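You operate a simulated robot arm through the tools that you are given. There is no shell and no other tool. Be economical: measure what you need, move in short steps, check, and stop when the job is done.

Carry out the task below with a simulated two-armed robot. There is one attempt and no reset: what you move stays moved.

Task
Take the cap off the green-band bottle and lay it down on the kitchen table. Screw the cap back on the purple-band bottle. Open the fridge door, put the tall cream jug from the egg shelf on top of the baking paper and shut the door again. Open the bowl door. The order is free. Set down upright: tall cream jug.

Only the result counts: the job must be done as asked and must still hold three seconds after the hand-in. Knocking over, shifting, dropping, spilling or breaking anything else fails it. A push-on lid holds only when it is set on centred and level and pressed home; a screw cap is set on level and turned clockwise until tight.

Robot
Two 7-joint arms with two-finger parallel grippers on one trunk, on a base that drives. Base frame: it is fixed to the floor where the robot stands at the start and does not move with it; the origin is under the middle of the robot, x ahead of it, y to its left, z up; the surface under the hand at the start is at about z = 760. Lengths are in mm, angles in degrees, forces in N, time in s.
The left shoulder is at the start at [70, 163, 1120], the right one opposite. With the tool pointing down near the work surface each hand reaches from about 380 to 880 mm from the robot's upright axis, wherever it stands, measured 20 degrees to its own side. Places, roughly: baking paper (23x16x5 cm) [1000, 600, 900]; bowl door [3500, -700, 1800]; fridge door [-900, -1700, 700]; green-band bottle (8x8x17 cm) [600, 100, 800]; purple-band bottle (8x8x17 cm) [-400, -2900, 900]; tall cream jug (15x9x12 cm) [-1100, -1800, 600]. Payload 3.43 kg a hand.
The TCP of each hand is the grasp point between the finger pads, 34 mm short of the fingertips. In the tool frame z runs along the fingers and y along their closing line. Largest opening 128 mm; finger width 24, thickness 12; the body of the gripper, 48 by 130 mm, starts 96 mm behind the TCP.
Orientation is told as [roll, pitch, yaw] about the base's x, y, z axes, in that order, counted from this pose: with the fingers straight down and closing along the base's y, the tool's x points along the base's -x, its y along +y and its z along -z.

Tools
- The arms move only by the tool send_rows. It takes "left_plan", "right_plan" or both (then of equal length, played together; a hand with none holds still); each is a list of rows, each an object (a shift or turn left out is 0, a gripper value left out holds the last) with "xyz": the shift along the tool's x, y, z in units of 50 mm (1.0 is 50 mm), a list of three; "rot": the turn, a rotation vector about the tool's x, y, z in units of 4 degrees (1.0 is 4 degrees), a list of three. In form: [{"xyz": [tx, ty, tz], "rot": [ax, ay, az]}, ...]. A call has 1 to 8 rows; each row shifts and turns the commanded pose from where the row before left it, along the tool's axes as they then stand. "left_grip" and "right_grip" are, for a hand that has rows, the opening, from 0 (shut) to 1 (fully open), set as the call begins (left out, the last holds). A call with a number of a shift or a turn outside -1 to 1 is refused whole. Each row takes 0.2 s and may step no farther than 50 mm and 8.6 degrees from the row before; otherwise, or with a gripper value out of range, the whole call is refused. A pose out of reach is approached as far as the arm can. The call stops where the force on the tool passes 40 N (or 10 N more than at its start, if that is more) or the arm is blocked; 0.2 s more then pass. The fingers move at their own pace (about 153 mm/s each) and stop on an object; they squeeze with about 32 N. The grip force told is the motor's: it shows also when the fingers shut on nothing. Time passes only in rows, and 0.2 s behind the last, so rows that do not move let the fingers close. It gives the time, the measured TCP pose, the force on the tool (base axes), the opening and the grip force at its end, in the units of the frame above (readings bear some noise), with the torque about the TCP (base axes, N m) and any sound that the robot's microphone picked up.
- Cameras (640 x 400 px; columns grow to the right, rows downward): "scene" is now at [136, 25.1, 1354]; the picture's right is [0.27, -0.96, 0.00], its down [-0.49, -0.14, -0.86] and it looks along [0.83, 0.24, -0.51] (base axes); focal length 275 px, centre (320, 200). "left" rides on the left gripper at [76, 11, -160] in its tool frame; the picture's right is [-0.15, 0.99, 0.00], its down [-0.88, -0.13, -0.46] and it looks along [-0.45, -0.07, 0.89] (tool axes); focal length 234 px, centre (320, 200). "right" rides on the right gripper at [76, -11, -160] in its tool frame; the picture's right is [0.15, 0.99, 0.00], its down [-0.88, 0.13, -0.46] and it looks along [-0.45, 0.07, 0.89] (tool axes); focal length 234 px, centre (320, 200). There is no depth. A picture from a camera that has moved, and an enlarged one, comes with that camera's place and axes in the base frame and with its lens.
- grab_frame(camera): a new picture of that camera. The clock stands still meanwhile.
- slide_trunk(by): slides the trunk up (or, below 0, down) by that many mm; the arms and the scene camera ride with it, the base frame stays. It gives what a move gives, with no picture.
- roll_base(legs): drives the robot by 1 to 6 legs, each [ahead, left, turn to the left] in mm, mm and degrees, along the robot's own axes; the way and the turn of a leg run together, so that a leg with both is an arc; at most 1500 mm and 180 degrees a leg. The arms and the cameras ride along, it lands a little off, and it stops where it bumps. It gives what a move gives.
- aim_head(pan, tilt): turns the head with the scene camera to pan (to the left, within 86 degrees either way) and tilt (down, from -29 to 69), counted from straight ahead of the robot. It gives what a move gives.
- enlarge(camera, box): a new picture of the part [left, top, right, bottom] of that camera's present view, enlarged. The clock stands still meanwhile.
- close_job(): hands the job in; it is judged then, once.

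Go step by step. Nothing tells you exact positions but the pictures and the camera data: compare them with the known pose of the tool, close in by small moves and look again before you grip or let go. The budget is 165 turns and 122 pictures, counting those below and the enlarged ones. Unless the task says otherwise, let go and move clear before handing in.

The tools are called after "Emit:" by a JSON object that holds its "name" and its "arguments". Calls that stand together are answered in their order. send_rows: Moves the arms, as the interface text tells. Its arguments: {"type":"object","properties":{"left_plan":{"type":"array","items":{"type":"object","properties":{"xyz":{"type":"array","items":{"type":"number"}},"rot":{"type":"array","items":{"type":"number"}}}}},"left_grip":{"type":"number"},"right_plan":{"type":"array","items":{"type":"object","properties":{"xyz":{"type":"array","items":{"type":"number"}},"rot":{"type":"array","items":{"type":"number"}}}}},"right_grip":{"type":"number"}},"required":[]} The other tools are called the same way: slide_trunk (by) slides the trunk up or down; roll_base (legs) drives the base; aim_head (pan, tilt) turns the head that bears the scene camera; grab_frame (camera) takes a picture; enlarge (camera, box) takes an enlarged picture of a part of a camera's view; close_job () hands the job in.

At the start:

```text
time_s: 0.0
left_position: [563.4, 459.4, 1217.6]
left_ee_rot: [0.0, 0.0, 0.0]
left_wrist_force: [0.2, -0.1, -0.2]
left_moment: [-0.04, 0.03, -0.03]
left_gripper_width: 128.0
left_grip_force: 0.1
right_position: [631.2, -35.5, 1228.9]
right_ee_rot: [0.1, 0.1, -0.1]
right_wrist_force: [0.7, -0.8, -0.8]
right_moment: [-0.01, 0.0, -0.02]
right_gripper_width: 128.1
right_grip_force: 0.1
trunk travel left (down, up): [-600.0, 340.0]
robot x, y, heading: [-0.1, 1.4, -0.2]
head pan, tilt: [15.9, 30.5]
```

scene: 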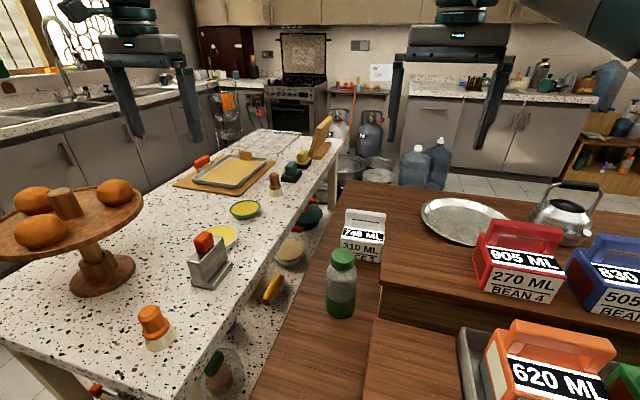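
right: 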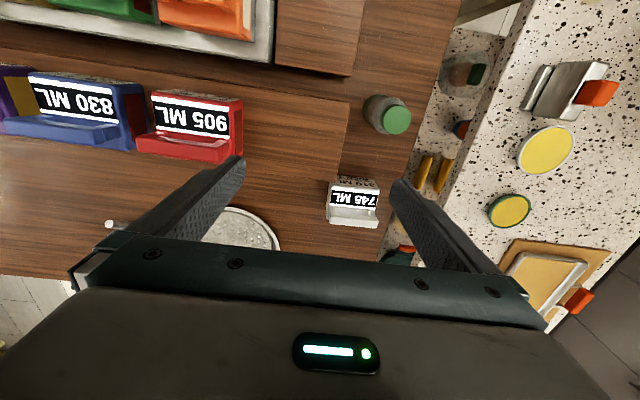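
left: 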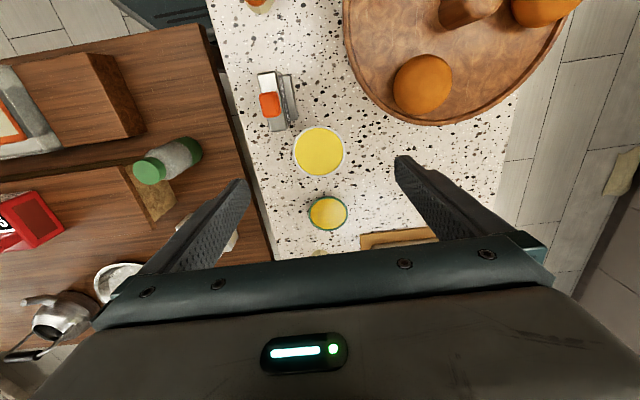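

I see a bottle with a green cap at about (341,280) in the scene picture, which should be the green-band bottle at [600,100,800]. I enlarge it to be sure.

Emit:
{"name": "enlarge", "arguments": {"camera": "scene", "box": [260, 190, 420, 330]}}

Emit:
{"name": "enlarge", "arguments": {"camera": "right", "box": [300, 60, 460, 160]}}

```text
2.86 times, centred on (340, 260) of scene
camera zoom: at [136.0, 25.1, 1354.0], right [0.27, -0.96, 0.0], down [-0.49, -0.14, -0.86], along [0.83, 0.24, -0.51], focal length 785 px, centre (263, 29)
```

zoom: 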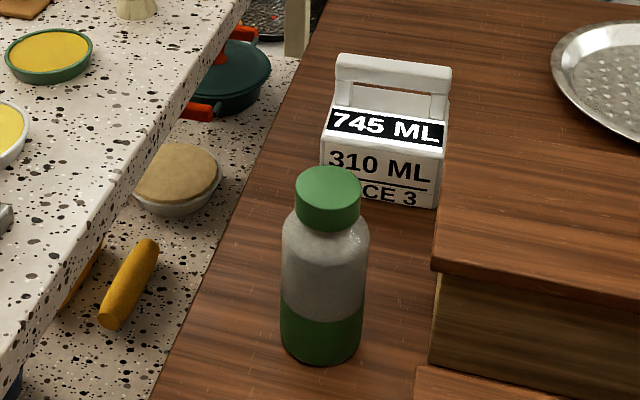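

```text
4.00 times, centred on (380, 110) of right
camera zoom: at [554.3, -47.6, 1387.3], right [-0.15, 0.99, 0.0], down [0.88, 0.13, 0.46], along [0.45, 0.07, -0.89], focal length 937 px, centre (80, 560)
```

zoom: 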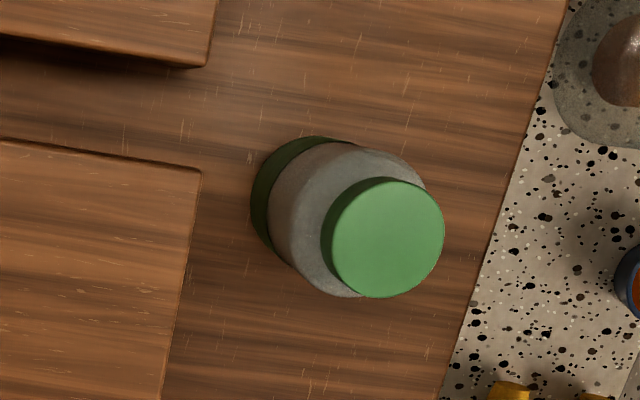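

The green-capped bottle's top triangulates to about (596,104,935). I will hold its body with the left hand tilted forward and unscrew the cap from above with the right, so first I back up a little for room.

Emit:
{"name": "roll_base", "arguments": {"legs": [[-120, 0, 0]]}}

Emit:
{"name": "send_rows", "arguments": {"left_plan": [{"rot": [0, -1, 0]}, {"rot": [0, -1, 0]}, {"rot": [0, -1, 0]}, {"rot": [0, -1, 0]}, {"rot": [0, -1, 0]}, {"rot": [0, -1, 0]}, {"rot": [0, -1, 0]}, {"rot": [0, -1, 0]}]}}

Emit:
{"name": "grab_frame", "arguments": {"camera": "scene"}}

```text
time_s: 1.2
left_position: [444.4, 459.3, 1215.7]
left_ee_rot: [0.1, 0.1, 0.0]
left_wrist_force: [0.5, 0.1, 1.1]
left_moment: [-0.03, 0.0, 0.01]
left_gripper_width: 128.1
left_grip_force: 0.1
right_position: [511.3, -35.5, 1228.0]
right_ee_rot: [0.0, 0.1, -0.1]
right_wrist_force: [-0.5, -0.9, 0.2]
right_moment: [0.01, 0.04, -0.01]
right_gripper_width: 128.1
right_grip_force: 0.0
trunk travel left (down, up): [-600.0, 340.0]
robot x, y, heading: [-118.2, 0.1, 0.2]
head pan, tilt: [15.9, 30.5]
```

```text
time_s: 3.0
left_position: [443.0, 459.7, 1215.5]
left_ee_rot: [-0.1, -32.0, 0.0]
left_wrist_force: [0.1, 0.1, 0.8]
left_moment: [0.02, 0.03, 0.01]
left_gripper_width: 127.7
left_grip_force: 0.1
right_position: [510.1, -35.1, 1228.2]
right_ee_rot: [0.0, 0.0, -0.1]
right_wrist_force: [-0.3, -0.1, -0.7]
right_moment: [0.0, -0.03, 0.04]
right_gripper_width: 127.9
right_grip_force: 0.1
trunk travel left (down, up): [-600.0, 340.0]
robot x, y, heading: [-115.7, -1.6, -0.0]
head pan, tilt: [15.9, 30.5]
```

```text
116 pictures are left
camera scene: at [15.8, 25.6, 1354.0], right [0.27, -0.96, 0.0], down [-0.49, -0.14, -0.86], along [0.83, 0.24, -0.51], focal length 275 px, centre (320, 200)
```

scene: 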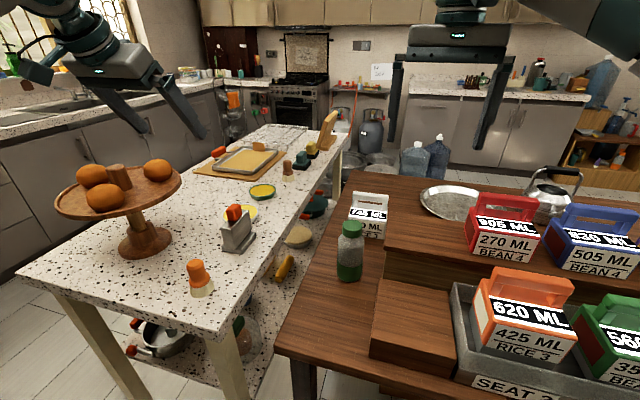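

The left hand tilts forward as planned. I bring it across in y to the bottle's line while moving the right hand aside.

Emit:
{"name": "send_rows", "arguments": {"left_plan": [{"xyz": [0, -0.89, 0], "rot": [0, -1, 0]}, {"xyz": [0, -0.89, 0], "rot": [0, -1, 0]}, {"xyz": [0, -0.89, 0], "rot": [0, -1, 0]}, {"xyz": [0, -0.89, 0], "rot": [0, -1, 0]}, {"xyz": [0, -0.89, 0]}, {"xyz": [0, -0.89, 0]}, {"xyz": [0, -0.89, 0]}, {"xyz": [0, -0.89, 0]}], "right_plan": [{"xyz": [0, -1, 0]}, {"xyz": [0, -1, 0]}, {"xyz": [0, -1, 0]}, {"xyz": [0, -1, 0]}, {"xyz": [0, 0, 0]}, {"xyz": [0, 0, 0]}, {"xyz": [0, 0, 0]}, {"xyz": [0, 0, 0]}]}}

Emit:
{"name": "grab_frame", "arguments": {"camera": "left"}}

```text
time_s: 4.8
left_position: [448.9, 113.1, 1217.2]
left_ee_rot: [0.0, -47.8, 0.3]
left_wrist_force: [-0.2, 0.9, 0.1]
left_moment: [0.03, 0.05, 0.01]
left_gripper_width: 128.2
left_grip_force: 0.0
left hand out of reach, approached as far as the arm can: row 8
right_position: [514.1, -235.4, 1226.5]
right_ee_rot: [0.0, 0.1, -0.1]
right_wrist_force: [0.6, 0.1, -0.5]
right_moment: [-0.01, 0.07, 0.0]
right_gripper_width: 128.2
right_grip_force: 0.0
trunk travel left (down, up): [-600.0, 340.0]
robot x, y, heading: [-117.5, 2.6, 0.1]
head pan, tilt: [15.9, 30.5]
```

```text
115 pictures are left
camera left: at [279.4, 123.7, 1267.8], right [0.09, 0.99, 0.11], down [0.25, -0.13, 0.96], along [0.96, -0.06, -0.26], focal length 234 px, centre (320, 200)
```

left: 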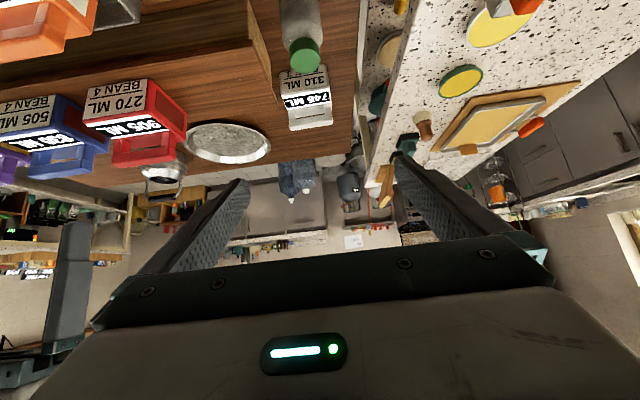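

The bottle's cap agrees with about (592,104,935). I lower the left hand to a pre-grasp in front of the bottle.

Emit:
{"name": "send_rows", "arguments": {"left_plan": [{"xyz": [0.47, 0, 0.54]}, {"xyz": [0.47, 0, 0.54]}, {"xyz": [0.47, 0, 0.54]}, {"xyz": [0.47, 0, 0.54]}, {"xyz": [0.47, 0, 0.54]}, {"xyz": [0.47, 0, 0.54]}, {"xyz": [0.47, 0, 0.54]}, {"xyz": [0.47, 0, 0.54]}]}}

Emit:
{"name": "grab_frame", "arguments": {"camera": "left"}}

Emit:
{"name": "grab_frame", "arguments": {"camera": "scene"}}

```text
time_s: 6.6
left_position: [480.1, 145.8, 948.6]
left_ee_rot: [-0.1, -47.9, 0.0]
left_wrist_force: [0.0, -0.6, -0.4]
left_moment: [0.02, -0.01, -0.03]
left_gripper_width: 128.2
left_grip_force: 0.0
left hand out of reach, approached as far as the arm can: row 5, 6, 7, 8
right_position: [511.7, -235.7, 1227.8]
right_ee_rot: [0.0, 0.0, -0.1]
right_wrist_force: [0.5, -0.2, -0.5]
right_moment: [0.03, 0.02, 0.0]
right_gripper_width: 128.1
right_grip_force: 0.1
trunk travel left (down, up): [-600.0, 340.0]
robot x, y, heading: [-119.4, -1.0, -0.1]
head pan, tilt: [15.9, 30.5]
```

```text
114 pictures are left
camera left: at [311.1, 158.3, 998.5], right [0.1, 0.99, 0.11], down [0.25, -0.13, 0.96], along [0.96, -0.07, -0.26], focal length 234 px, centre (320, 200)
```

left: 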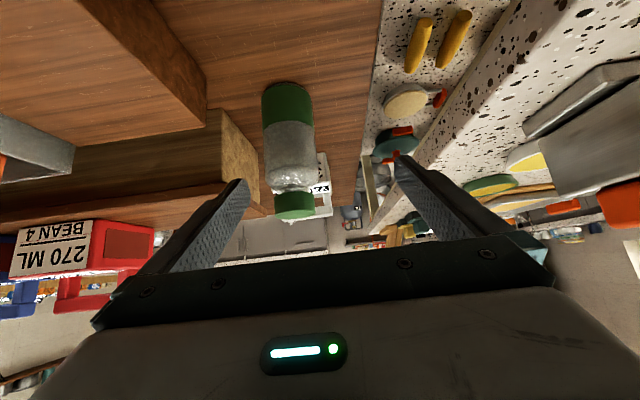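

```text
113 pictures are left
camera scene: at [16.5, 25.3, 1354.0], right [0.27, -0.96, 0.0], down [-0.49, -0.14, -0.86], along [0.83, 0.24, -0.51], focal length 275 px, centre (320, 200)
```

scene: 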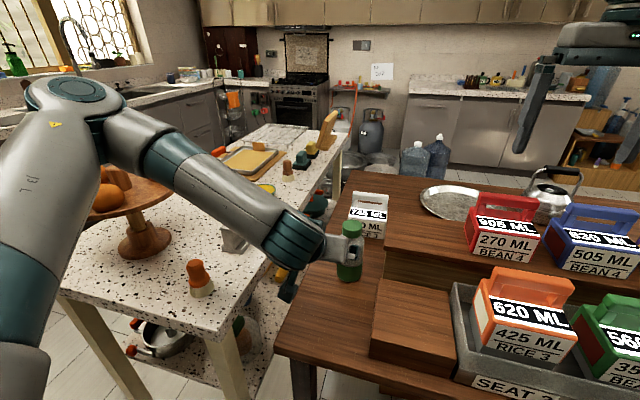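

The left arm can't quite reach this straight-ahead approach, so I yaw the left hand to come in from the left-front, backing it to a matching pre-grasp.

Emit:
{"name": "send_rows", "arguments": {"left_plan": [{"xyz": [0, 0.15, 0], "rot": [0.743, 0, 0.669]}, {"xyz": [0, 0.15, 0], "rot": [0.743, 0, 0.669]}, {"xyz": [0, 0.15, 0], "rot": [0.743, 0, 0.669]}, {"xyz": [0, 0.15, 0], "rot": [0.743, 0, 0.669]}, {"xyz": [0, 0.15, 0], "rot": [0.743, 0, 0.669]}, {"xyz": [0, 0.15, 0], "rot": [0.743, 0, 0.669]}, {"xyz": [0, 0.15, 0], "rot": [0.743, 0, 0.669]}, {"xyz": [0, 0.15, 0], "rot": [0.743, 0, 0.669]}]}}

Emit:
{"name": "grab_frame", "arguments": {"camera": "left"}}

```text
time_s: 8.4
left_position: [494.7, 203.3, 949.2]
left_ee_rot: [0.0, -48.0, -32.1]
left_wrist_force: [0.0, 0.0, -0.2]
left_moment: [0.01, -0.03, -0.02]
left_gripper_width: 128.1
left_grip_force: 0.0
right_position: [510.9, -236.1, 1227.0]
right_ee_rot: [0.0, 0.0, 0.0]
right_wrist_force: [-0.4, 0.2, 0.0]
right_moment: [0.04, -0.01, 0.0]
right_gripper_width: 127.8
right_grip_force: 0.2
trunk travel left (down, up): [-600.0, 340.0]
robot x, y, heading: [-116.8, 0.6, 0.0]
head pan, tilt: [15.9, 30.5]
```

```text
112 pictures are left
camera left: at [356.3, 303.9, 998.5], right [0.61, 0.79, 0.11], down [0.14, -0.24, 0.96], along [0.78, -0.57, -0.26], focal length 234 px, centre (320, 200)
```

left: 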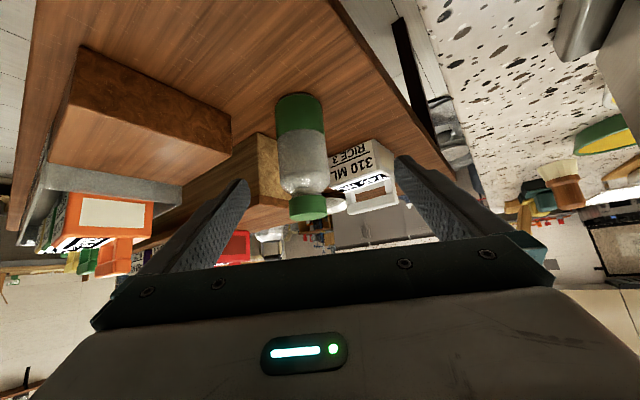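

The bottle axis agrees at about (596,103); it is 30 mm to the left of the gripper's line and 182 mm ahead along the fingers. I correct the lateral offset and go part way.

Emit:
{"name": "send_rows", "arguments": {"left_plan": [{"xyz": [0, -0.3, 0]}, {"xyz": [0, -0.3, 0]}, {"xyz": [0, 0, 0.6]}, {"xyz": [0, 0, 0.6]}, {"xyz": [0, 0, 0.6]}]}}

Emit:
{"name": "grab_frame", "arguments": {"camera": "left"}}

```text
time_s: 9.6
left_position: [534.4, 142.1, 886.0]
left_ee_rot: [0.0, -47.9, -32.1]
left_wrist_force: [0.0, 0.2, 0.3]
left_moment: [0.0, 0.0, 0.0]
left_gripper_width: 127.9
left_grip_force: 0.0
right_position: [512.6, -236.1, 1227.8]
right_ee_rot: [0.2, -0.1, -0.1]
right_wrist_force: [-0.6, -0.5, 0.2]
right_moment: [0.01, 0.04, 0.02]
right_gripper_width: 127.8
right_grip_force: 0.1
trunk travel left (down, up): [-600.0, 340.0]
robot x, y, heading: [-122.0, 0.4, -0.1]
head pan, tilt: [15.9, 30.5]
```

```text
111 pictures are left
camera left: at [397.9, 242.3, 937.6], right [0.61, 0.79, 0.11], down [0.14, -0.24, 0.96], along [0.78, -0.57, -0.26], focal length 234 px, centre (320, 200)
```

left: 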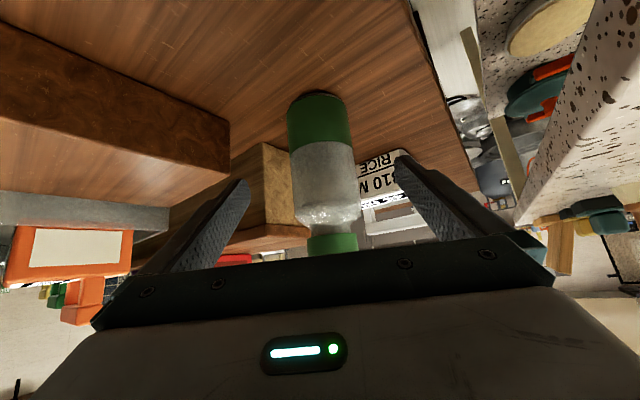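

Well centred. I go the remaining 90 mm along the fingers and then close on the body.

Emit:
{"name": "send_rows", "arguments": {"left_plan": [{"xyz": [-0.06, 0, 0.6]}, {"xyz": [-0.06, 0, 0.6]}, {"xyz": [-0.06, 0, 0.6]}]}}

Emit:
{"name": "grab_frame", "arguments": {"camera": "left"}}

Emit:
{"name": "grab_frame", "arguments": {"camera": "scene"}}

```text
time_s: 10.4
left_position: [576.8, 138.7, 868.4]
left_ee_rot: [-0.1, -48.1, -32.0]
left_wrist_force: [-0.2, -0.1, 0.7]
left_moment: [0.0, -0.01, 0.0]
left_gripper_width: 127.9
left_grip_force: 0.2
left hand out of reach, approached as far as the arm can: row 2, 3
right_position: [510.3, -236.0, 1227.6]
right_ee_rot: [0.0, 0.0, -0.1]
right_wrist_force: [0.2, -0.2, -0.3]
right_moment: [-0.01, 0.02, 0.01]
right_gripper_width: 128.3
right_grip_force: 0.0
trunk travel left (down, up): [-600.0, 340.0]
robot x, y, heading: [-121.6, 1.9, 0.1]
head pan, tilt: [15.9, 30.5]
```

```text
110 pictures are left
camera left: at [439.4, 239.0, 918.8], right [0.61, 0.79, 0.11], down [0.14, -0.24, 0.96], along [0.78, -0.57, -0.26], focal length 234 px, centre (320, 200)
```

left: 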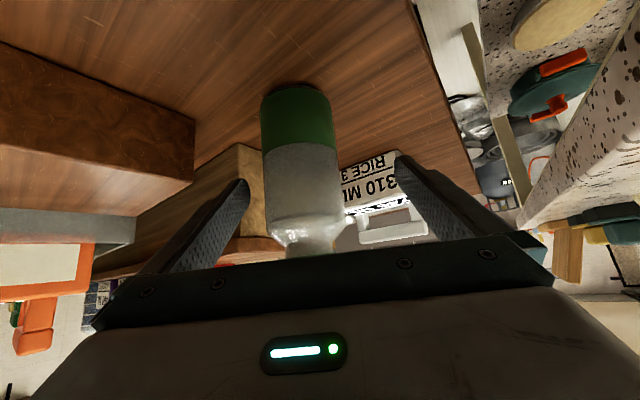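

```text
109 pictures are left
camera scene: at [16.5, 25.1, 1354.0], right [0.27, -0.96, 0.0], down [-0.49, -0.14, -0.86], along [0.83, 0.24, -0.51], focal length 275 px, centre (320, 200)
```

scene: 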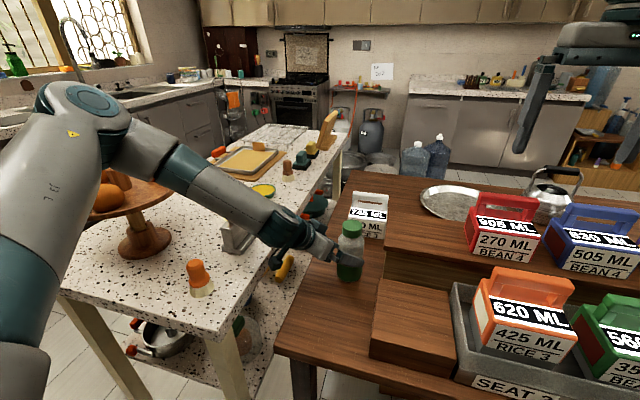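

The left arm is at its limit 40 mm short, so I close the remaining gap by shifting the base by (+19,−35) and the trunk 36 mm down, with the hand held rigid.

Emit:
{"name": "roll_base", "arguments": {"legs": [[19, -35, 0]]}}

Emit:
{"name": "slide_trunk", "arguments": {"by": -36}}

Emit:
{"name": "grab_frame", "arguments": {"camera": "left"}}

```text
time_s: 11.3
left_position: [593.9, 107.1, 869.9]
left_ee_rot: [-0.1, -48.0, -31.9]
left_wrist_force: [-0.9, 0.5, -0.3]
left_moment: [-0.02, -0.02, 0.01]
left_gripper_width: 128.0
left_grip_force: 0.0
right_position: [528.7, -266.8, 1229.7]
right_ee_rot: [0.0, -0.1, 0.0]
right_wrist_force: [0.6, 0.7, 0.4]
right_moment: [-0.04, 0.02, 0.01]
right_gripper_width: 128.1
right_grip_force: 0.1
trunk travel left (down, up): [-600.0, 340.0]
robot x, y, heading: [-104.7, -36.0, 0.2]
head pan, tilt: [15.9, 30.5]
```

```text
time_s: 12.1
left_position: [594.0, 107.3, 833.5]
left_ee_rot: [0.0, -47.9, -31.9]
left_wrist_force: [-0.2, -0.6, 0.1]
left_moment: [0.01, 0.03, 0.03]
left_gripper_width: 128.1
left_grip_force: 0.1
right_position: [529.6, -267.5, 1192.1]
right_ee_rot: [0.0, 0.0, 0.0]
right_wrist_force: [-0.7, -0.7, -0.5]
right_moment: [-0.02, -0.06, -0.01]
right_gripper_width: 128.2
right_grip_force: 0.0
trunk travel left (down, up): [-564.0, 376.0]
robot x, y, heading: [-100.2, -33.7, 0.2]
head pan, tilt: [15.9, 30.5]
```

```text
108 pictures are left
camera left: at [456.9, 205.5, 883.2], right [0.61, 0.79, 0.11], down [0.14, -0.24, 0.96], along [0.78, -0.57, -0.26], focal length 234 px, centre (320, 200)
```

left: 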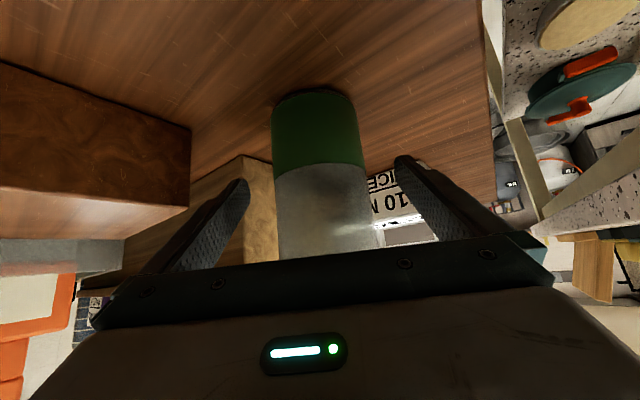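

The bottle stands between the pads. I close the left gripper on it and check the width and force.

Emit:
{"name": "send_rows", "arguments": {"left_plan": [{}, {}, {}, {}], "left_grip": 0.3}}

Emit:
{"name": "grab_frame", "arguments": {"camera": "left"}}

```text
time_s: 13.1
left_position: [595.6, 105.1, 832.3]
left_ee_rot: [0.0, -48.0, -31.9]
left_wrist_force: [-1.0, 1.9, 0.8]
left_moment: [-0.02, 0.03, 0.0]
left_gripper_width: 70.4
left_grip_force: 32.1
right_position: [529.3, -267.6, 1192.1]
right_ee_rot: [0.0, 0.0, 0.1]
right_wrist_force: [0.4, 0.6, 0.0]
right_moment: [0.01, 0.02, -0.01]
right_gripper_width: 127.9
right_grip_force: 0.0
trunk travel left (down, up): [-564.0, 376.0]
robot x, y, heading: [-103.4, -36.3, -0.3]
head pan, tilt: [15.9, 30.5]
```

```text
107 pictures are left
camera left: at [457.2, 205.7, 882.8], right [0.61, 0.79, 0.11], down [0.14, -0.24, 0.96], along [0.78, -0.57, -0.26], focal length 234 px, centre (320, 200)
```

left: 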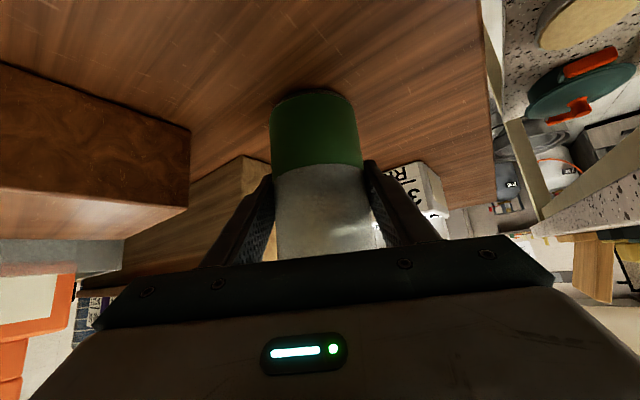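

Gripped at 70 mm. Now I bring the right hand over the bottle and look down.

Emit:
{"name": "send_rows", "arguments": {"right_plan": [{"xyz": [-0.178, 0.91, 0.2]}, {"xyz": [-0.178, 0.91, 0.2]}, {"xyz": [-0.178, 0.91, 0.2]}, {"xyz": [-0.178, 0.91, 0.2]}, {"xyz": [-0.178, 0.91, 0.2]}, {"xyz": [-0.178, 0.91, 0.2]}, {"xyz": [-0.178, 0.91, 0.2]}, {"xyz": [-0.178, 0.91, 0.2]}]}}

Emit:
{"name": "grab_frame", "arguments": {"camera": "right"}}

Emit:
{"name": "grab_frame", "arguments": {"camera": "scene"}}

```text
time_s: 14.9
left_position: [592.6, 108.6, 832.2]
left_ee_rot: [-0.1, -48.1, -31.8]
left_wrist_force: [-0.7, 0.4, 0.7]
left_moment: [0.01, 0.06, -0.03]
left_gripper_width: 70.6
left_grip_force: 32.5
right_position: [594.6, 85.4, 1113.6]
right_ee_rot: [-0.1, 0.0, 0.2]
right_wrist_force: [-0.5, 0.3, -0.4]
right_moment: [-0.08, -0.01, 0.01]
right_gripper_width: 128.2
right_grip_force: 0.0
right hand out of reach, approached as far as the arm can: row 8
trunk travel left (down, up): [-564.0, 376.0]
robot x, y, heading: [-104.3, -31.5, 0.2]
head pan, tilt: [15.9, 30.5]
```

```text
106 pictures are left
camera right: at [517.8, 73.7, 1272.9], right [-0.15, 0.99, 0.0], down [0.88, 0.13, 0.46], along [0.45, 0.07, -0.89], focal length 234 px, centre (320, 200)
```

right: 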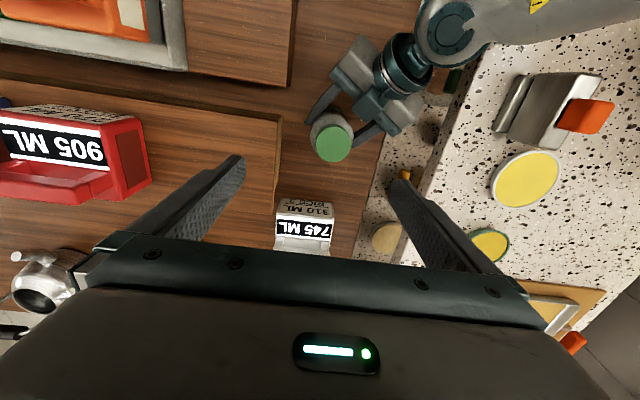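

```text
105 pictures are left
camera scene: at [34.0, -6.3, 1318.0], right [0.28, -0.96, 0.0], down [-0.49, -0.14, -0.86], along [0.83, 0.24, -0.51], focal length 275 px, centre (320, 200)
```

scene: 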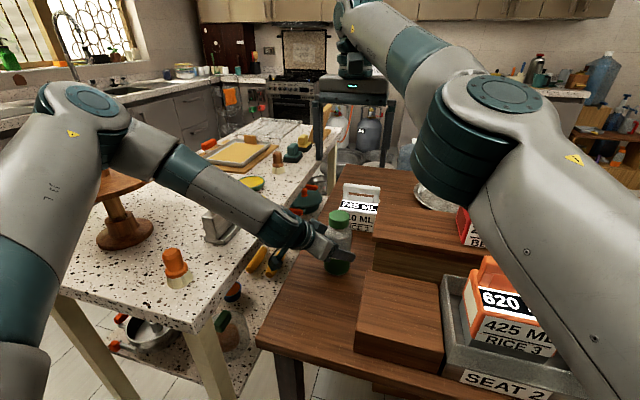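

The cap is at (595,107,930). The right hand stopped a bit short in y, so I go down to z≈985 while shifting left to see if it reaches.

Emit:
{"name": "send_rows", "arguments": {"right_plan": [{"xyz": [0, 0, 0.65]}, {"xyz": [0, 0.11, 0.65]}, {"xyz": [0, 0.11, 0.65]}, {"xyz": [0, 0.11, 0.65]}, {"xyz": [0, 0.11, 0]}]}}

Emit:
{"name": "grab_frame", "arguments": {"camera": "right"}}

```text
time_s: 16.1
left_position: [594.5, 106.3, 834.3]
left_ee_rot: [0.1, -48.0, -31.8]
left_wrist_force: [-0.3, 0.5, 1.8]
left_moment: [0.0, 0.04, 0.03]
left_gripper_width: 70.9
left_grip_force: 32.0
right_position: [596.9, 104.1, 983.0]
right_ee_rot: [-0.1, 0.0, 0.0]
right_wrist_force: [0.2, -0.7, -0.4]
right_moment: [0.0, -0.01, 0.01]
right_gripper_width: 128.2
right_grip_force: 0.0
trunk travel left (down, up): [-564.0, 376.0]
robot x, y, heading: [-100.0, -32.5, -0.1]
head pan, tilt: [15.9, 30.5]
```

```text
104 pictures are left
camera right: at [519.9, 93.2, 1142.4], right [-0.15, 0.99, 0.0], down [0.88, 0.13, 0.46], along [0.45, 0.07, -0.89], focal length 234 px, centre (320, 200)
```

right: 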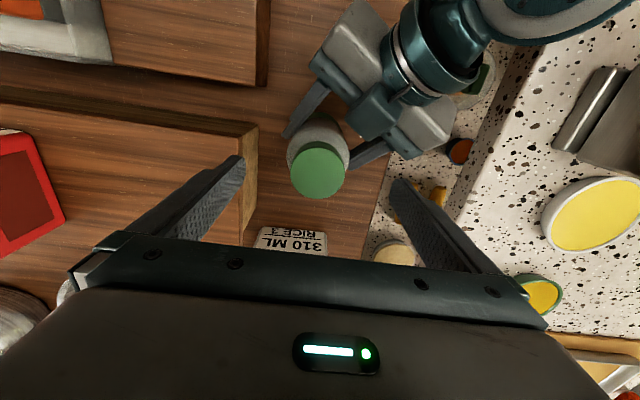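

Cap centred at (594,104), diameter about 51 mm. I pre-rotate the right hand clockwise to gain turning range, then look at whether the arm follows.

Emit:
{"name": "send_rows", "arguments": {"right_plan": [{"rot": [0, 0, 1]}, {"rot": [0, 0, 1]}, {"rot": [0, 0, 1]}, {"rot": [0, 0, 1]}, {"rot": [0, 0, 1]}, {"rot": [0, 0, 1]}, {"rot": [0, 0, 1]}, {"rot": [0, 0, 1]}]}}

Emit:
{"name": "send_rows", "arguments": {"right_plan": [{"rot": [0, 0, 1]}, {"rot": [0, 0, 1]}, {"rot": [0, 0, 1]}, {"rot": [0, 0, 1]}, {"rot": [0, 0, 1]}, {"rot": [0, 0, 1]}, {"rot": [0, 0, 1]}, {"rot": [0, 0, 1]}]}}

Emit:
{"name": "grab_frame", "arguments": {"camera": "right"}}

```text
time_s: 17.9
left_position: [594.1, 106.2, 832.8]
left_ee_rot: [-0.1, -48.0, -32.0]
left_wrist_force: [0.7, -0.2, 0.5]
left_moment: [0.03, -0.03, 0.03]
left_gripper_width: 70.6
left_grip_force: 31.9
right_position: [596.9, 104.4, 984.3]
right_ee_rot: [0.2, -0.1, -32.0]
right_wrist_force: [-0.6, 0.1, 0.3]
right_moment: [0.01, 0.03, 0.02]
right_gripper_width: 127.8
right_grip_force: 0.1
trunk travel left (down, up): [-564.0, 376.0]
robot x, y, heading: [-103.1, -34.9, -0.0]
head pan, tilt: [15.9, 30.5]
```

```text
time_s: 19.7
left_position: [594.8, 106.0, 833.4]
left_ee_rot: [0.0, -48.1, -32.0]
left_wrist_force: [0.3, -0.3, -0.5]
left_moment: [-0.01, -0.01, 0.02]
left_gripper_width: 70.6
left_grip_force: 32.0
right_position: [595.7, 105.5, 984.2]
right_ee_rot: [-0.1, 0.0, -64.0]
right_wrist_force: [0.3, 1.4, -1.0]
right_moment: [0.03, 0.01, 0.0]
right_gripper_width: 128.1
right_grip_force: 0.0
trunk travel left (down, up): [-564.0, 376.0]
robot x, y, heading: [-102.5, -33.5, 0.1]
head pan, tilt: [15.9, 30.5]
```

```text
103 pictures are left
camera right: at [552.0, 167.4, 1142.9], right [0.83, 0.56, 0.0], down [0.5, -0.73, 0.46], along [0.26, -0.38, -0.89], focal length 234 px, centre (320, 200)
```

right: 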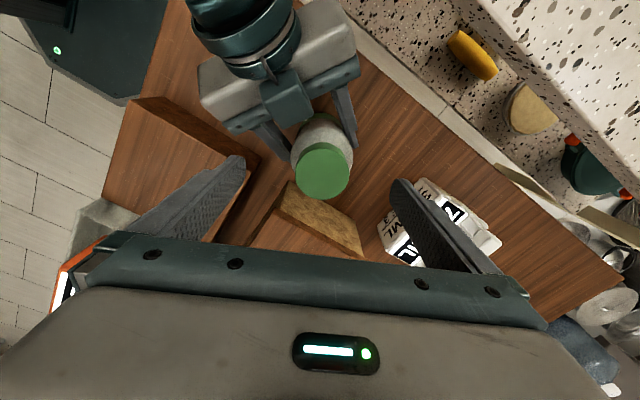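

Cap confirmed at (596,104,930). I narrow the right gripper a bit to clear the left palm and descend 50 mm so that the fingertips come to about the cap's lower rim.

Emit:
{"name": "send_rows", "arguments": {"right_plan": [{}, {"xyz": [0, 0, 0.5]}, {"xyz": [0, 0, 0.5]}], "right_grip": 0.6}}

Emit:
{"name": "grab_frame", "arguments": {"camera": "right"}}

Emit:
{"name": "enlarge", "arguments": {"camera": "scene", "box": [270, 150, 430, 290]}}

```text
time_s: 20.5
left_position: [595.4, 106.0, 833.0]
left_ee_rot: [0.0, -48.0, -31.9]
left_wrist_force: [-0.2, -0.2, -0.4]
left_moment: [-0.01, 0.0, -0.01]
left_gripper_width: 70.5
left_grip_force: 32.3
right_position: [596.0, 106.2, 934.4]
right_ee_rot: [0.0, 0.1, -64.1]
right_wrist_force: [0.0, -0.4, 0.3]
right_moment: [0.01, 0.02, 0.04]
right_gripper_width: 76.7
right_grip_force: 0.1
trunk travel left (down, up): [-564.0, 376.0]
robot x, y, heading: [-98.8, -37.0, -0.1]
head pan, tilt: [15.9, 30.5]
```

```text
102 pictures are left
camera right: at [552.2, 167.9, 1092.4], right [0.82, 0.57, 0.0], down [0.5, -0.73, 0.46], along [0.26, -0.38, -0.89], focal length 234 px, centre (320, 200)
```

right: 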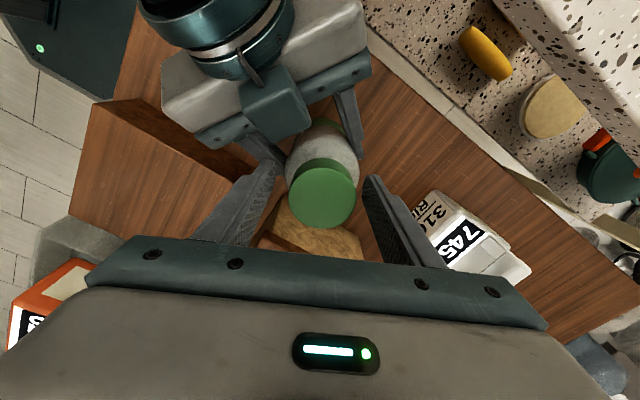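

```text
2.86 times, centred on (350, 220) of scene
camera zoom: at [35.1, -8.7, 1318.0], right [0.28, -0.96, 0.0], down [-0.49, -0.14, -0.86], along [0.83, 0.24, -0.51], focal length 785 px, centre (234, 143)
```

zoom: 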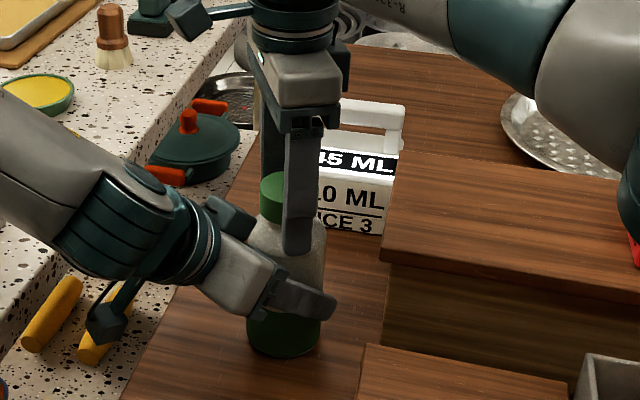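

The cap top appears nearer z≈938, so I raise the hand 5 mm to keep the tips off the shoulder, and close.

Emit:
{"name": "send_rows", "arguments": {"right_plan": [{"xyz": [0, 0, -0.1]}]}}

Emit:
{"name": "send_rows", "arguments": {"right_plan": [{}, {}, {}], "right_grip": 0.2}}

Emit:
{"name": "send_rows", "arguments": {"right_plan": [{"rot": [0, 0, -1]}, {"rot": [0, 0, -1]}, {"rot": [0, 0, -1]}, {"rot": [0, 0, -1]}]}}

```text
time_s: 20.9
left_position: [594.8, 106.6, 832.6]
left_ee_rot: [0.0, -47.9, -31.9]
left_wrist_force: [0.2, 0.6, -0.7]
left_moment: [-0.01, 0.02, 0.02]
left_gripper_width: 70.2
left_grip_force: 32.2
right_position: [595.7, 106.4, 938.2]
right_ee_rot: [0.0, 0.0, -64.0]
right_wrist_force: [0.6, -0.3, 0.4]
right_moment: [-0.01, -0.01, 0.01]
right_gripper_width: 76.7
right_grip_force: 0.1
trunk travel left (down, up): [-564.0, 376.0]
robot x, y, heading: [-98.9, -36.2, -0.0]
head pan, tilt: [15.9, 30.5]
```

```text
time_s: 21.7
left_position: [593.5, 105.0, 833.0]
left_ee_rot: [-0.1, -47.9, -32.0]
left_wrist_force: [-17.7, -6.2, 3.1]
left_moment: [0.53, -1.19, -0.18]
left_gripper_width: 70.5
left_grip_force: 31.8
right_position: [596.3, 105.3, 939.9]
right_ee_rot: [0.2, 0.0, -64.1]
right_wrist_force: [16.7, 5.8, -1.0]
right_moment: [0.06, -0.58, 0.16]
right_gripper_width: 49.9
right_grip_force: 31.7
trunk travel left (down, up): [-564.0, 376.0]
robot x, y, heading: [-100.0, -35.5, 0.1]
head pan, tilt: [15.9, 30.5]
```

```text
time_s: 22.7
left_position: [594.1, 105.1, 832.5]
left_ee_rot: [0.0, -47.9, -32.1]
left_wrist_force: [-18.0, -9.4, 1.8]
left_moment: [0.67, -0.87, -0.08]
left_gripper_width: 70.7
left_grip_force: 31.6
right_position: [595.7, 105.6, 938.2]
right_ee_rot: [0.2, -0.1, -47.9]
right_wrist_force: [17.8, 8.8, 0.8]
right_moment: [0.12, -0.76, 0.06]
right_gripper_width: 50.1
right_grip_force: 31.9
trunk travel left (down, up): [-564.0, 376.0]
robot x, y, heading: [-100.1, -30.9, 0.2]
head pan, tilt: [15.9, 30.5]
```

Gripped at 50 mm and it turned 16° without trouble, but there is a 17 N sideways load; I ease the hand 2 mm towards +x and keep turning counter-clockwise.

Emit:
{"name": "send_rows", "arguments": {"right_plan": [{"xyz": [-0.02, 0.03, 0], "rot": [0, 0, -1]}, {"rot": [0, 0, -1]}, {"rot": [0, 0, -1]}, {"rot": [0, 0, -1]}, {"rot": [0, 0, -1]}, {"rot": [0, 0, -1]}, {"rot": [0, 0, -1]}, {"rot": [0, 0, -1]}]}}

Emit:
{"name": "enlarge", "arguments": {"camera": "scene", "box": [270, 150, 430, 290]}}

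```text
time_s: 24.5
left_position: [594.5, 108.4, 833.6]
left_ee_rot: [0.2, -47.9, -31.8]
left_wrist_force: [15.0, 2.4, -5.7]
left_moment: [-0.43, 0.65, -0.05]
left_gripper_width: 70.7
left_grip_force: 32.0
right_position: [598.5, 105.2, 938.9]
right_ee_rot: [0.0, -0.1, -15.9]
right_wrist_force: [-15.3, -3.0, 9.5]
right_moment: [-0.12, 0.97, -0.03]
right_gripper_width: 50.0
right_grip_force: 32.1
trunk travel left (down, up): [-564.0, 376.0]
robot x, y, heading: [-101.3, -36.4, 0.3]
head pan, tilt: [15.9, 30.5]
```

```text
2.86 times, centred on (350, 220) of scene
camera zoom: at [34.7, -8.8, 1318.0], right [0.28, -0.96, 0.0], down [-0.49, -0.14, -0.86], along [0.83, 0.24, -0.51], focal length 785 px, centre (234, 143)
```

zoom: 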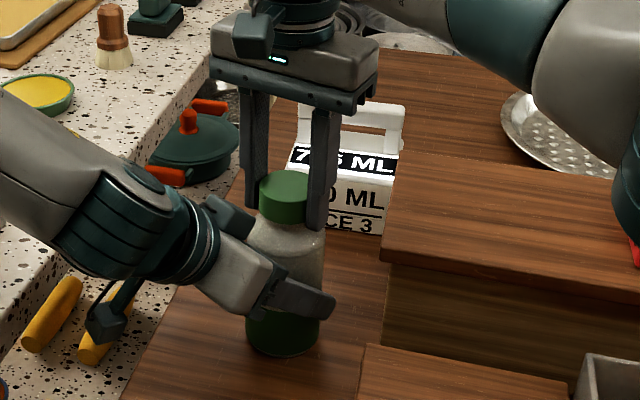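

Turning well; the cap pushes up slightly (9.5 N), so it is unscrewing. I trim back 1 mm, let the hand rise a bit as it turns and continue.

Emit:
{"name": "send_rows", "arguments": {"right_plan": [{"xyz": [0.02, 0, -0.015], "rot": [0, 0, -1]}, {"xyz": [0, 0, -0.005], "rot": [0, 0, -1]}, {"xyz": [0, 0, -0.005], "rot": [0, 0, -1]}, {"xyz": [0, 0, -0.005], "rot": [0, 0, -1]}, {"xyz": [0, 0, -0.005], "rot": [0, 0, -1]}, {"xyz": [0, 0, -0.005], "rot": [0, 0, -1]}, {"xyz": [0, 0, -0.005], "rot": [0, 0, -1]}, {"xyz": [0, 0, -0.005], "rot": [0, 0, -1]}]}}

Emit:
{"name": "send_rows", "arguments": {"right_plan": [{"xyz": [0, 0, -0.005], "rot": [0, 0, -1]}, {"xyz": [0, 0, -0.005], "rot": [0, 0, -1]}, {"xyz": [0, 0, -0.005], "rot": [0, 0, -1]}, {"xyz": [0, 0, -0.005], "rot": [0, 0, -1]}, {"xyz": [0, 0, -0.005], "rot": [0, 0, -1]}, {"xyz": [0, 0, -0.005], "rot": [0, 0, -1]}, {"xyz": [0, 0, -0.005], "rot": [0, 0, -1]}, {"xyz": [0, 0, -0.005], "rot": [0, 0, -1]}]}}

Emit:
{"name": "enlarge", "arguments": {"camera": "scene", "box": [270, 150, 430, 290]}}

```text
time_s: 26.3
left_position: [596.0, 107.6, 832.8]
left_ee_rot: [0.2, -48.0, -31.7]
left_wrist_force: [0.8, 26.2, 5.7]
left_moment: [-1.6, -0.02, 0.18]
left_gripper_width: 71.1
left_grip_force: 32.2
right_position: [597.2, 104.0, 941.4]
right_ee_rot: [-0.2, 0.0, 16.0]
right_wrist_force: [-1.1, -25.1, -2.9]
right_moment: [-0.97, -0.04, -0.1]
right_gripper_width: 50.3
right_grip_force: 32.4
trunk travel left (down, up): [-564.0, 376.0]
robot x, y, heading: [-101.3, -35.1, 0.2]
head pan, tilt: [15.9, 30.5]
```

```text
time_s: 28.1
left_position: [594.3, 106.2, 832.8]
left_ee_rot: [-0.1, -48.0, -31.9]
left_wrist_force: [-1.3, 27.2, 5.1]
left_moment: [-1.32, 0.12, 0.17]
left_gripper_width: 71.7
left_grip_force: 32.2
right_position: [596.1, 104.2, 942.8]
right_ee_rot: [0.1, 0.2, 44.1]
right_wrist_force: [0.3, -26.3, -2.7]
right_moment: [-1.35, -0.14, -0.07]
right_gripper_width: 50.4
right_grip_force: 32.0
right hand out of reach, approached as far as the arm can: row 8
trunk travel left (down, up): [-564.0, 376.0]
robot x, y, heading: [-104.8, -38.0, 0.1]
head pan, tilt: [15.9, 30.5]
```

```text
2.86 times, centred on (350, 220) of scene
camera zoom: at [34.4, -8.8, 1318.0], right [0.28, -0.96, 0.0], down [-0.49, -0.14, -0.86], along [0.83, 0.24, -0.51], focal length 785 px, centre (234, 143)
```

zoom: 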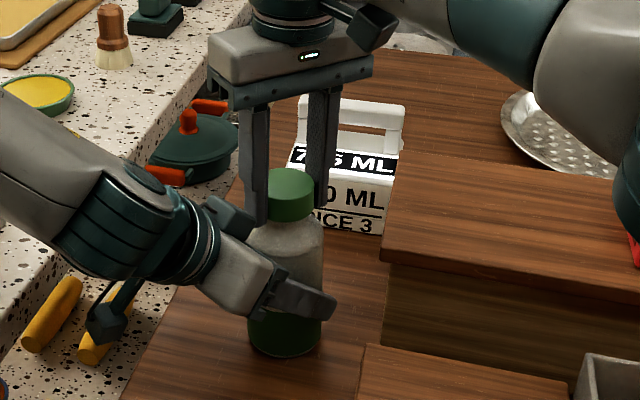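

I have turned 108° and hit the wrist limit at +44°. I trim −y by 1.5 mm and try a gentle 3 mm lift to see whether the cap is free.

Emit:
{"name": "send_rows", "arguments": {"right_plan": [{"xyz": [-0.02, -0.02, 0]}, {"xyz": [0, 0, -0.03]}, {"xyz": [0, 0, -0.03]}]}}

```text
time_s: 28.9
left_position: [595.5, 106.0, 834.1]
left_ee_rot: [0.1, -48.1, -31.9]
left_wrist_force: [6.8, 22.5, 11.5]
left_moment: [-1.11, 0.64, 0.1]
left_gripper_width: 71.9
left_grip_force: 31.8
right_position: [597.6, 105.5, 945.2]
right_ee_rot: [0.0, 0.2, 44.1]
right_wrist_force: [-5.9, -22.6, -12.1]
right_moment: [-1.3, 0.0, 0.0]
right_gripper_width: 49.9
right_grip_force: 32.1
trunk travel left (down, up): [-564.0, 376.0]
robot x, y, heading: [-102.3, -33.4, 0.1]
head pan, tilt: [15.9, 30.5]
```

Still threaded (12 N pull), so I regrip: open slightly, recentre on the estimated axis (597,102.5), rotate back clockwise 128° and grip again.

Emit:
{"name": "send_rows", "arguments": {"right_plan": [{}, {"xyz": [0.042, -0.043, 0.06]}, {"rot": [0, 0, 1]}, {"rot": [0, 0, 1]}, {"rot": [0, 0, 1]}, {"rot": [0, 0, 1]}, {"rot": [0, 0, 1]}, {"rot": [0, 0, 1]}], "right_grip": 0.48}}

Emit:
{"name": "send_rows", "arguments": {"right_plan": [{"rot": [0, 0, 1]}, {"rot": [0, 0, 1]}, {"rot": [0, 0, 1]}, {"rot": [0, 0, 1]}, {"rot": [0, 0, 1]}, {"rot": [0, 0, 1]}, {"rot": [0, 0, 1]}, {"rot": [0, 0, 1]}]}}

Emit:
{"name": "send_rows", "arguments": {"right_plan": [{"rot": [0, 0, 1]}, {"rot": [0, 0, 1]}, {"rot": [0, 0, 1]}, {"rot": [0, 0, 1]}, {"rot": [0, 0, 1]}, {"rot": [0, 0, 1]}, {"rot": [0, 0, 1]}, {"rot": [0, 0, 1]}]}}

Emit:
{"name": "send_rows", "arguments": {"right_plan": [{"rot": [0, 0, 1]}, {"rot": [0, 0, 1]}, {"rot": [0, 0, 1]}, {"rot": [0, 0, 1]}, {"rot": [0, 0, 1]}, {"rot": [0, 0, 1]}, {"rot": [0, 0, 1]}, {"rot": [0, 0, 1]}]}}

Emit:
{"name": "grab_frame", "arguments": {"camera": "right"}}

```text
time_s: 30.7
left_position: [595.4, 106.8, 833.0]
left_ee_rot: [-0.1, -48.0, -32.0]
left_wrist_force: [0.6, -0.2, -0.9]
left_moment: [0.13, 0.04, -0.03]
left_gripper_width: 70.4
left_grip_force: 31.5
right_position: [598.5, 103.2, 942.1]
right_ee_rot: [0.0, 0.0, 20.0]
right_wrist_force: [-0.7, 1.0, 0.0]
right_moment: [0.01, 0.03, 0.02]
right_gripper_width: 61.8
right_grip_force: 0.7
trunk travel left (down, up): [-564.0, 376.0]
robot x, y, heading: [-103.2, -33.9, -0.1]
head pan, tilt: [15.9, 30.5]
```

```text
time_s: 32.5
left_position: [594.4, 105.8, 832.8]
left_ee_rot: [0.0, -48.1, -31.9]
left_wrist_force: [0.4, 0.1, -0.9]
left_moment: [0.05, 0.04, 0.02]
left_gripper_width: 70.3
left_grip_force: 32.3
right_position: [599.0, 102.4, 943.5]
right_ee_rot: [0.1, 0.0, -12.1]
right_wrist_force: [-0.5, 0.0, -0.3]
right_moment: [-0.02, 0.02, 0.0]
right_gripper_width: 61.6
right_grip_force: 0.4
trunk travel left (down, up): [-564.0, 376.0]
robot x, y, heading: [-100.5, -36.2, 0.3]
head pan, tilt: [15.9, 30.5]
```

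```text
time_s: 34.3
left_position: [594.6, 106.0, 832.9]
left_ee_rot: [0.0, -48.1, -31.9]
left_wrist_force: [0.1, 0.6, -1.5]
left_moment: [0.02, 0.0, -0.04]
left_gripper_width: 70.6
left_grip_force: 31.9
right_position: [597.5, 101.8, 942.4]
right_ee_rot: [0.0, -0.1, -44.0]
right_wrist_force: [-0.2, -0.1, 0.1]
right_moment: [-0.01, 0.02, 0.03]
right_gripper_width: 61.2
right_grip_force: 0.1
trunk travel left (down, up): [-564.0, 376.0]
robot x, y, heading: [-101.1, -32.6, 0.1]
head pan, tilt: [15.9, 30.5]
```

```text
time_s: 36.1
left_position: [594.1, 107.3, 831.3]
left_ee_rot: [-0.1, -47.9, -31.9]
left_wrist_force: [-0.3, 0.0, -1.0]
left_moment: [0.02, 0.02, -0.03]
left_gripper_width: 70.5
left_grip_force: 31.6
right_position: [598.6, 101.2, 943.2]
right_ee_rot: [-0.1, 0.1, -75.9]
right_wrist_force: [0.3, 0.8, 0.2]
right_moment: [-0.04, -0.03, -0.02]
right_gripper_width: 61.5
right_grip_force: 0.0
trunk travel left (down, up): [-564.0, 376.0]
robot x, y, heading: [-101.2, -35.0, 0.3]
head pan, tilt: [15.9, 30.5]
```

```text
98 pictures are left
camera right: at [568.7, 172.2, 1102.0], right [0.92, 0.38, 0.0], down [0.34, -0.82, 0.46], along [0.17, -0.42, -0.89], focal length 234 px, centre (320, 200)
```

right: 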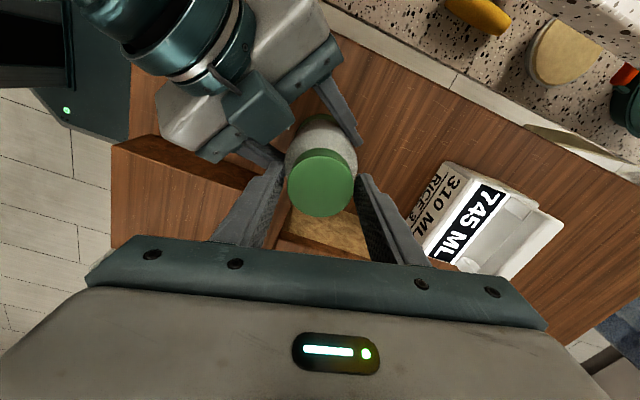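

The cap shows about 4 mm further in +y than the hand; I shift there, grip again, and turn a little to check the load.

Emit:
{"name": "send_rows", "arguments": {"right_plan": [{"xyz": [0.073, 0, 0.04]}]}}

Emit:
{"name": "send_rows", "arguments": {"right_plan": [{}, {}, {}], "right_grip": 0.2}}

Emit:
{"name": "send_rows", "arguments": {"right_plan": [{"rot": [0, 0, -1]}, {"rot": [0, 0, -1]}, {"rot": [0, 0, -1]}, {"rot": [0, 0, -1]}, {"rot": [0, 0, -1]}, {"rot": [0, 0, -1]}]}}

```text
time_s: 36.5
left_position: [594.6, 105.7, 832.3]
left_ee_rot: [-0.1, -48.0, -31.9]
left_wrist_force: [0.0, 0.2, -0.7]
left_moment: [0.02, 0.04, -0.04]
left_gripper_width: 70.6
left_grip_force: 31.8
right_position: [597.7, 106.4, 941.6]
right_ee_rot: [0.0, 0.0, -76.1]
right_wrist_force: [-0.4, -0.8, 0.1]
right_moment: [-0.01, -0.02, 0.03]
right_gripper_width: 61.5
right_grip_force: 0.0
trunk travel left (down, up): [-564.0, 376.0]
robot x, y, heading: [-97.7, -32.6, -0.0]
head pan, tilt: [15.9, 30.5]
```

```text
time_s: 37.3
left_position: [594.3, 106.4, 834.2]
left_ee_rot: [-0.1, -48.0, -32.0]
left_wrist_force: [-3.3, -0.5, -0.2]
left_moment: [0.09, -0.28, -0.03]
left_gripper_width: 70.4
left_grip_force: 32.0
right_position: [596.8, 105.2, 940.7]
right_ee_rot: [0.1, 0.0, -76.0]
right_wrist_force: [3.6, 0.8, -0.7]
right_moment: [0.04, -0.13, 0.04]
right_gripper_width: 56.2
right_grip_force: 32.1
trunk travel left (down, up): [-564.0, 376.0]
robot x, y, heading: [-100.2, -35.7, 0.2]
head pan, tilt: [15.9, 30.5]
```

```text
time_s: 38.7
left_position: [594.7, 106.4, 833.3]
left_ee_rot: [-0.1, -48.0, -31.9]
left_wrist_force: [-0.1, 1.6, -2.9]
left_moment: [0.05, -0.07, 0.01]
left_gripper_width: 70.8
left_grip_force: 32.3
right_position: [597.8, 104.8, 940.8]
right_ee_rot: [0.0, 0.0, -51.9]
right_wrist_force: [0.5, -1.0, 3.7]
right_moment: [-0.23, 0.07, -0.04]
right_gripper_width: 56.2
right_grip_force: 31.4
trunk travel left (down, up): [-564.0, 376.0]
robot x, y, heading: [-100.1, -32.0, -0.1]
head pan, tilt: [15.9, 30.5]
```

Now gripping the true diameter (56 mm) with almost no side load. I continue turning counter-clockwise with a slight rise.

Emit:
{"name": "send_rows", "arguments": {"right_plan": [{"xyz": [0, 0, -0.008], "rot": [0, 0, -1]}, {"xyz": [0, 0, -0.008], "rot": [0, 0, -1]}, {"xyz": [0, 0, -0.008], "rot": [0, 0, -1]}, {"xyz": [0, 0, -0.008], "rot": [0, 0, -1]}, {"xyz": [0, 0, -0.008], "rot": [0, 0, -1]}, {"xyz": [0, 0, -0.008], "rot": [0, 0, -1]}, {"xyz": [0, 0, -0.008], "rot": [0, 0, -1]}, {"xyz": [0, 0, -0.008], "rot": [0, 0, -1]}]}}

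Emit:
{"name": "send_rows", "arguments": {"right_plan": [{"xyz": [0, 0, -0.008], "rot": [0, 0, -1]}, {"xyz": [0, 0, -0.008], "rot": [0, 0, -1]}, {"xyz": [0, 0, -0.008], "rot": [0, 0, -1]}, {"xyz": [0, 0, -0.008], "rot": [0, 0, -1]}, {"xyz": [0, 0, -0.008], "rot": [0, 0, -1]}, {"xyz": [0, 0, -0.008], "rot": [0, 0, -1]}, {"xyz": [0, 0, -0.008], "rot": [0, 0, -1]}, {"xyz": [0, 0, -0.008], "rot": [0, 0, -1]}]}}

Emit:
{"name": "send_rows", "arguments": {"right_plan": [{"xyz": [0, 0, -0.008], "rot": [0, 0, -1]}, {"xyz": [0, 0, -0.008], "rot": [0, 0, -1]}, {"xyz": [0, 0, -0.008], "rot": [0, 0, -1]}, {"xyz": [0, 0, -0.008], "rot": [0, 0, -1]}, {"xyz": [0, 0, -0.008], "rot": [0, 0, -1]}, {"xyz": [0, 0, -0.008], "rot": [0, 0, -1]}, {"xyz": [0, 0, -0.008], "rot": [0, 0, -1]}]}}

Emit:
{"name": "enlarge", "arguments": {"camera": "scene", "box": [270, 150, 430, 290]}}

```text
time_s: 40.5
left_position: [594.4, 106.2, 833.3]
left_ee_rot: [0.0, -48.0, -31.8]
left_wrist_force: [6.5, 12.5, 4.4]
left_moment: [-0.66, 0.36, 0.09]
left_gripper_width: 70.7
left_grip_force: 32.0
right_position: [597.7, 105.3, 943.1]
right_ee_rot: [0.0, 0.0, -19.9]
right_wrist_force: [-7.2, -11.8, -6.0]
right_moment: [-0.62, 0.36, -0.02]
right_gripper_width: 55.8
right_grip_force: 32.3
trunk travel left (down, up): [-564.0, 376.0]
robot x, y, heading: [-101.1, -35.7, -0.1]
head pan, tilt: [15.9, 30.5]
```

```text
time_s: 42.3
left_position: [594.7, 106.1, 832.5]
left_ee_rot: [0.0, -48.0, -31.9]
left_wrist_force: [5.3, 6.5, -0.4]
left_moment: [-0.57, 0.44, 0.05]
left_gripper_width: 70.6
left_grip_force: 31.7
right_position: [596.7, 105.8, 945.7]
right_ee_rot: [-0.1, 0.0, 12.1]
right_wrist_force: [-4.6, -6.3, -2.0]
right_moment: [-0.11, 0.11, -0.04]
right_gripper_width: 55.9
right_grip_force: 31.9
trunk travel left (down, up): [-564.0, 376.0]
robot x, y, heading: [-105.5, -35.5, -0.1]
head pan, tilt: [15.9, 30.5]
```

```text
time_s: 43.9
left_position: [594.7, 106.9, 833.5]
left_ee_rot: [-0.1, -47.9, -31.9]
left_wrist_force: [0.8, 3.5, -1.7]
left_moment: [-0.33, 0.11, 0.01]
left_gripper_width: 70.7
left_grip_force: 31.9
right_position: [598.3, 106.2, 950.8]
right_ee_rot: [0.0, -0.1, 40.1]
right_wrist_force: [-0.6, -3.7, 1.1]
right_moment: [-0.11, 0.02, -0.02]
right_gripper_width: 55.9
right_grip_force: 32.5
trunk travel left (down, up): [-564.0, 376.0]
robot x, y, heading: [-100.2, -35.8, 0.1]
head pan, tilt: [15.9, 30.5]
```

```text
2.86 times, centred on (350, 220) of scene
camera zoom: at [34.9, -8.8, 1317.9], right [0.28, -0.96, 0.0], down [-0.49, -0.14, -0.86], along [0.83, 0.24, -0.51], focal length 785 px, centre (234, 143)
```

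zoom: 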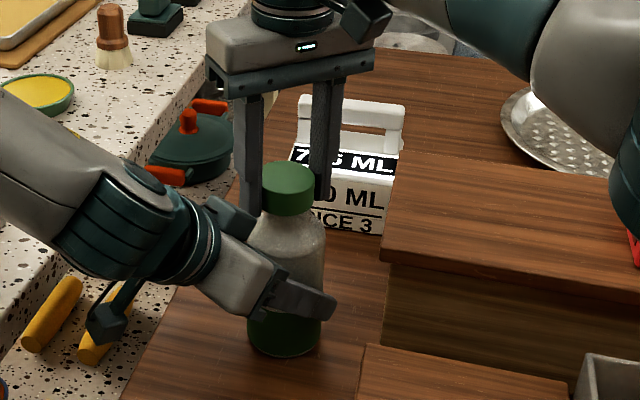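

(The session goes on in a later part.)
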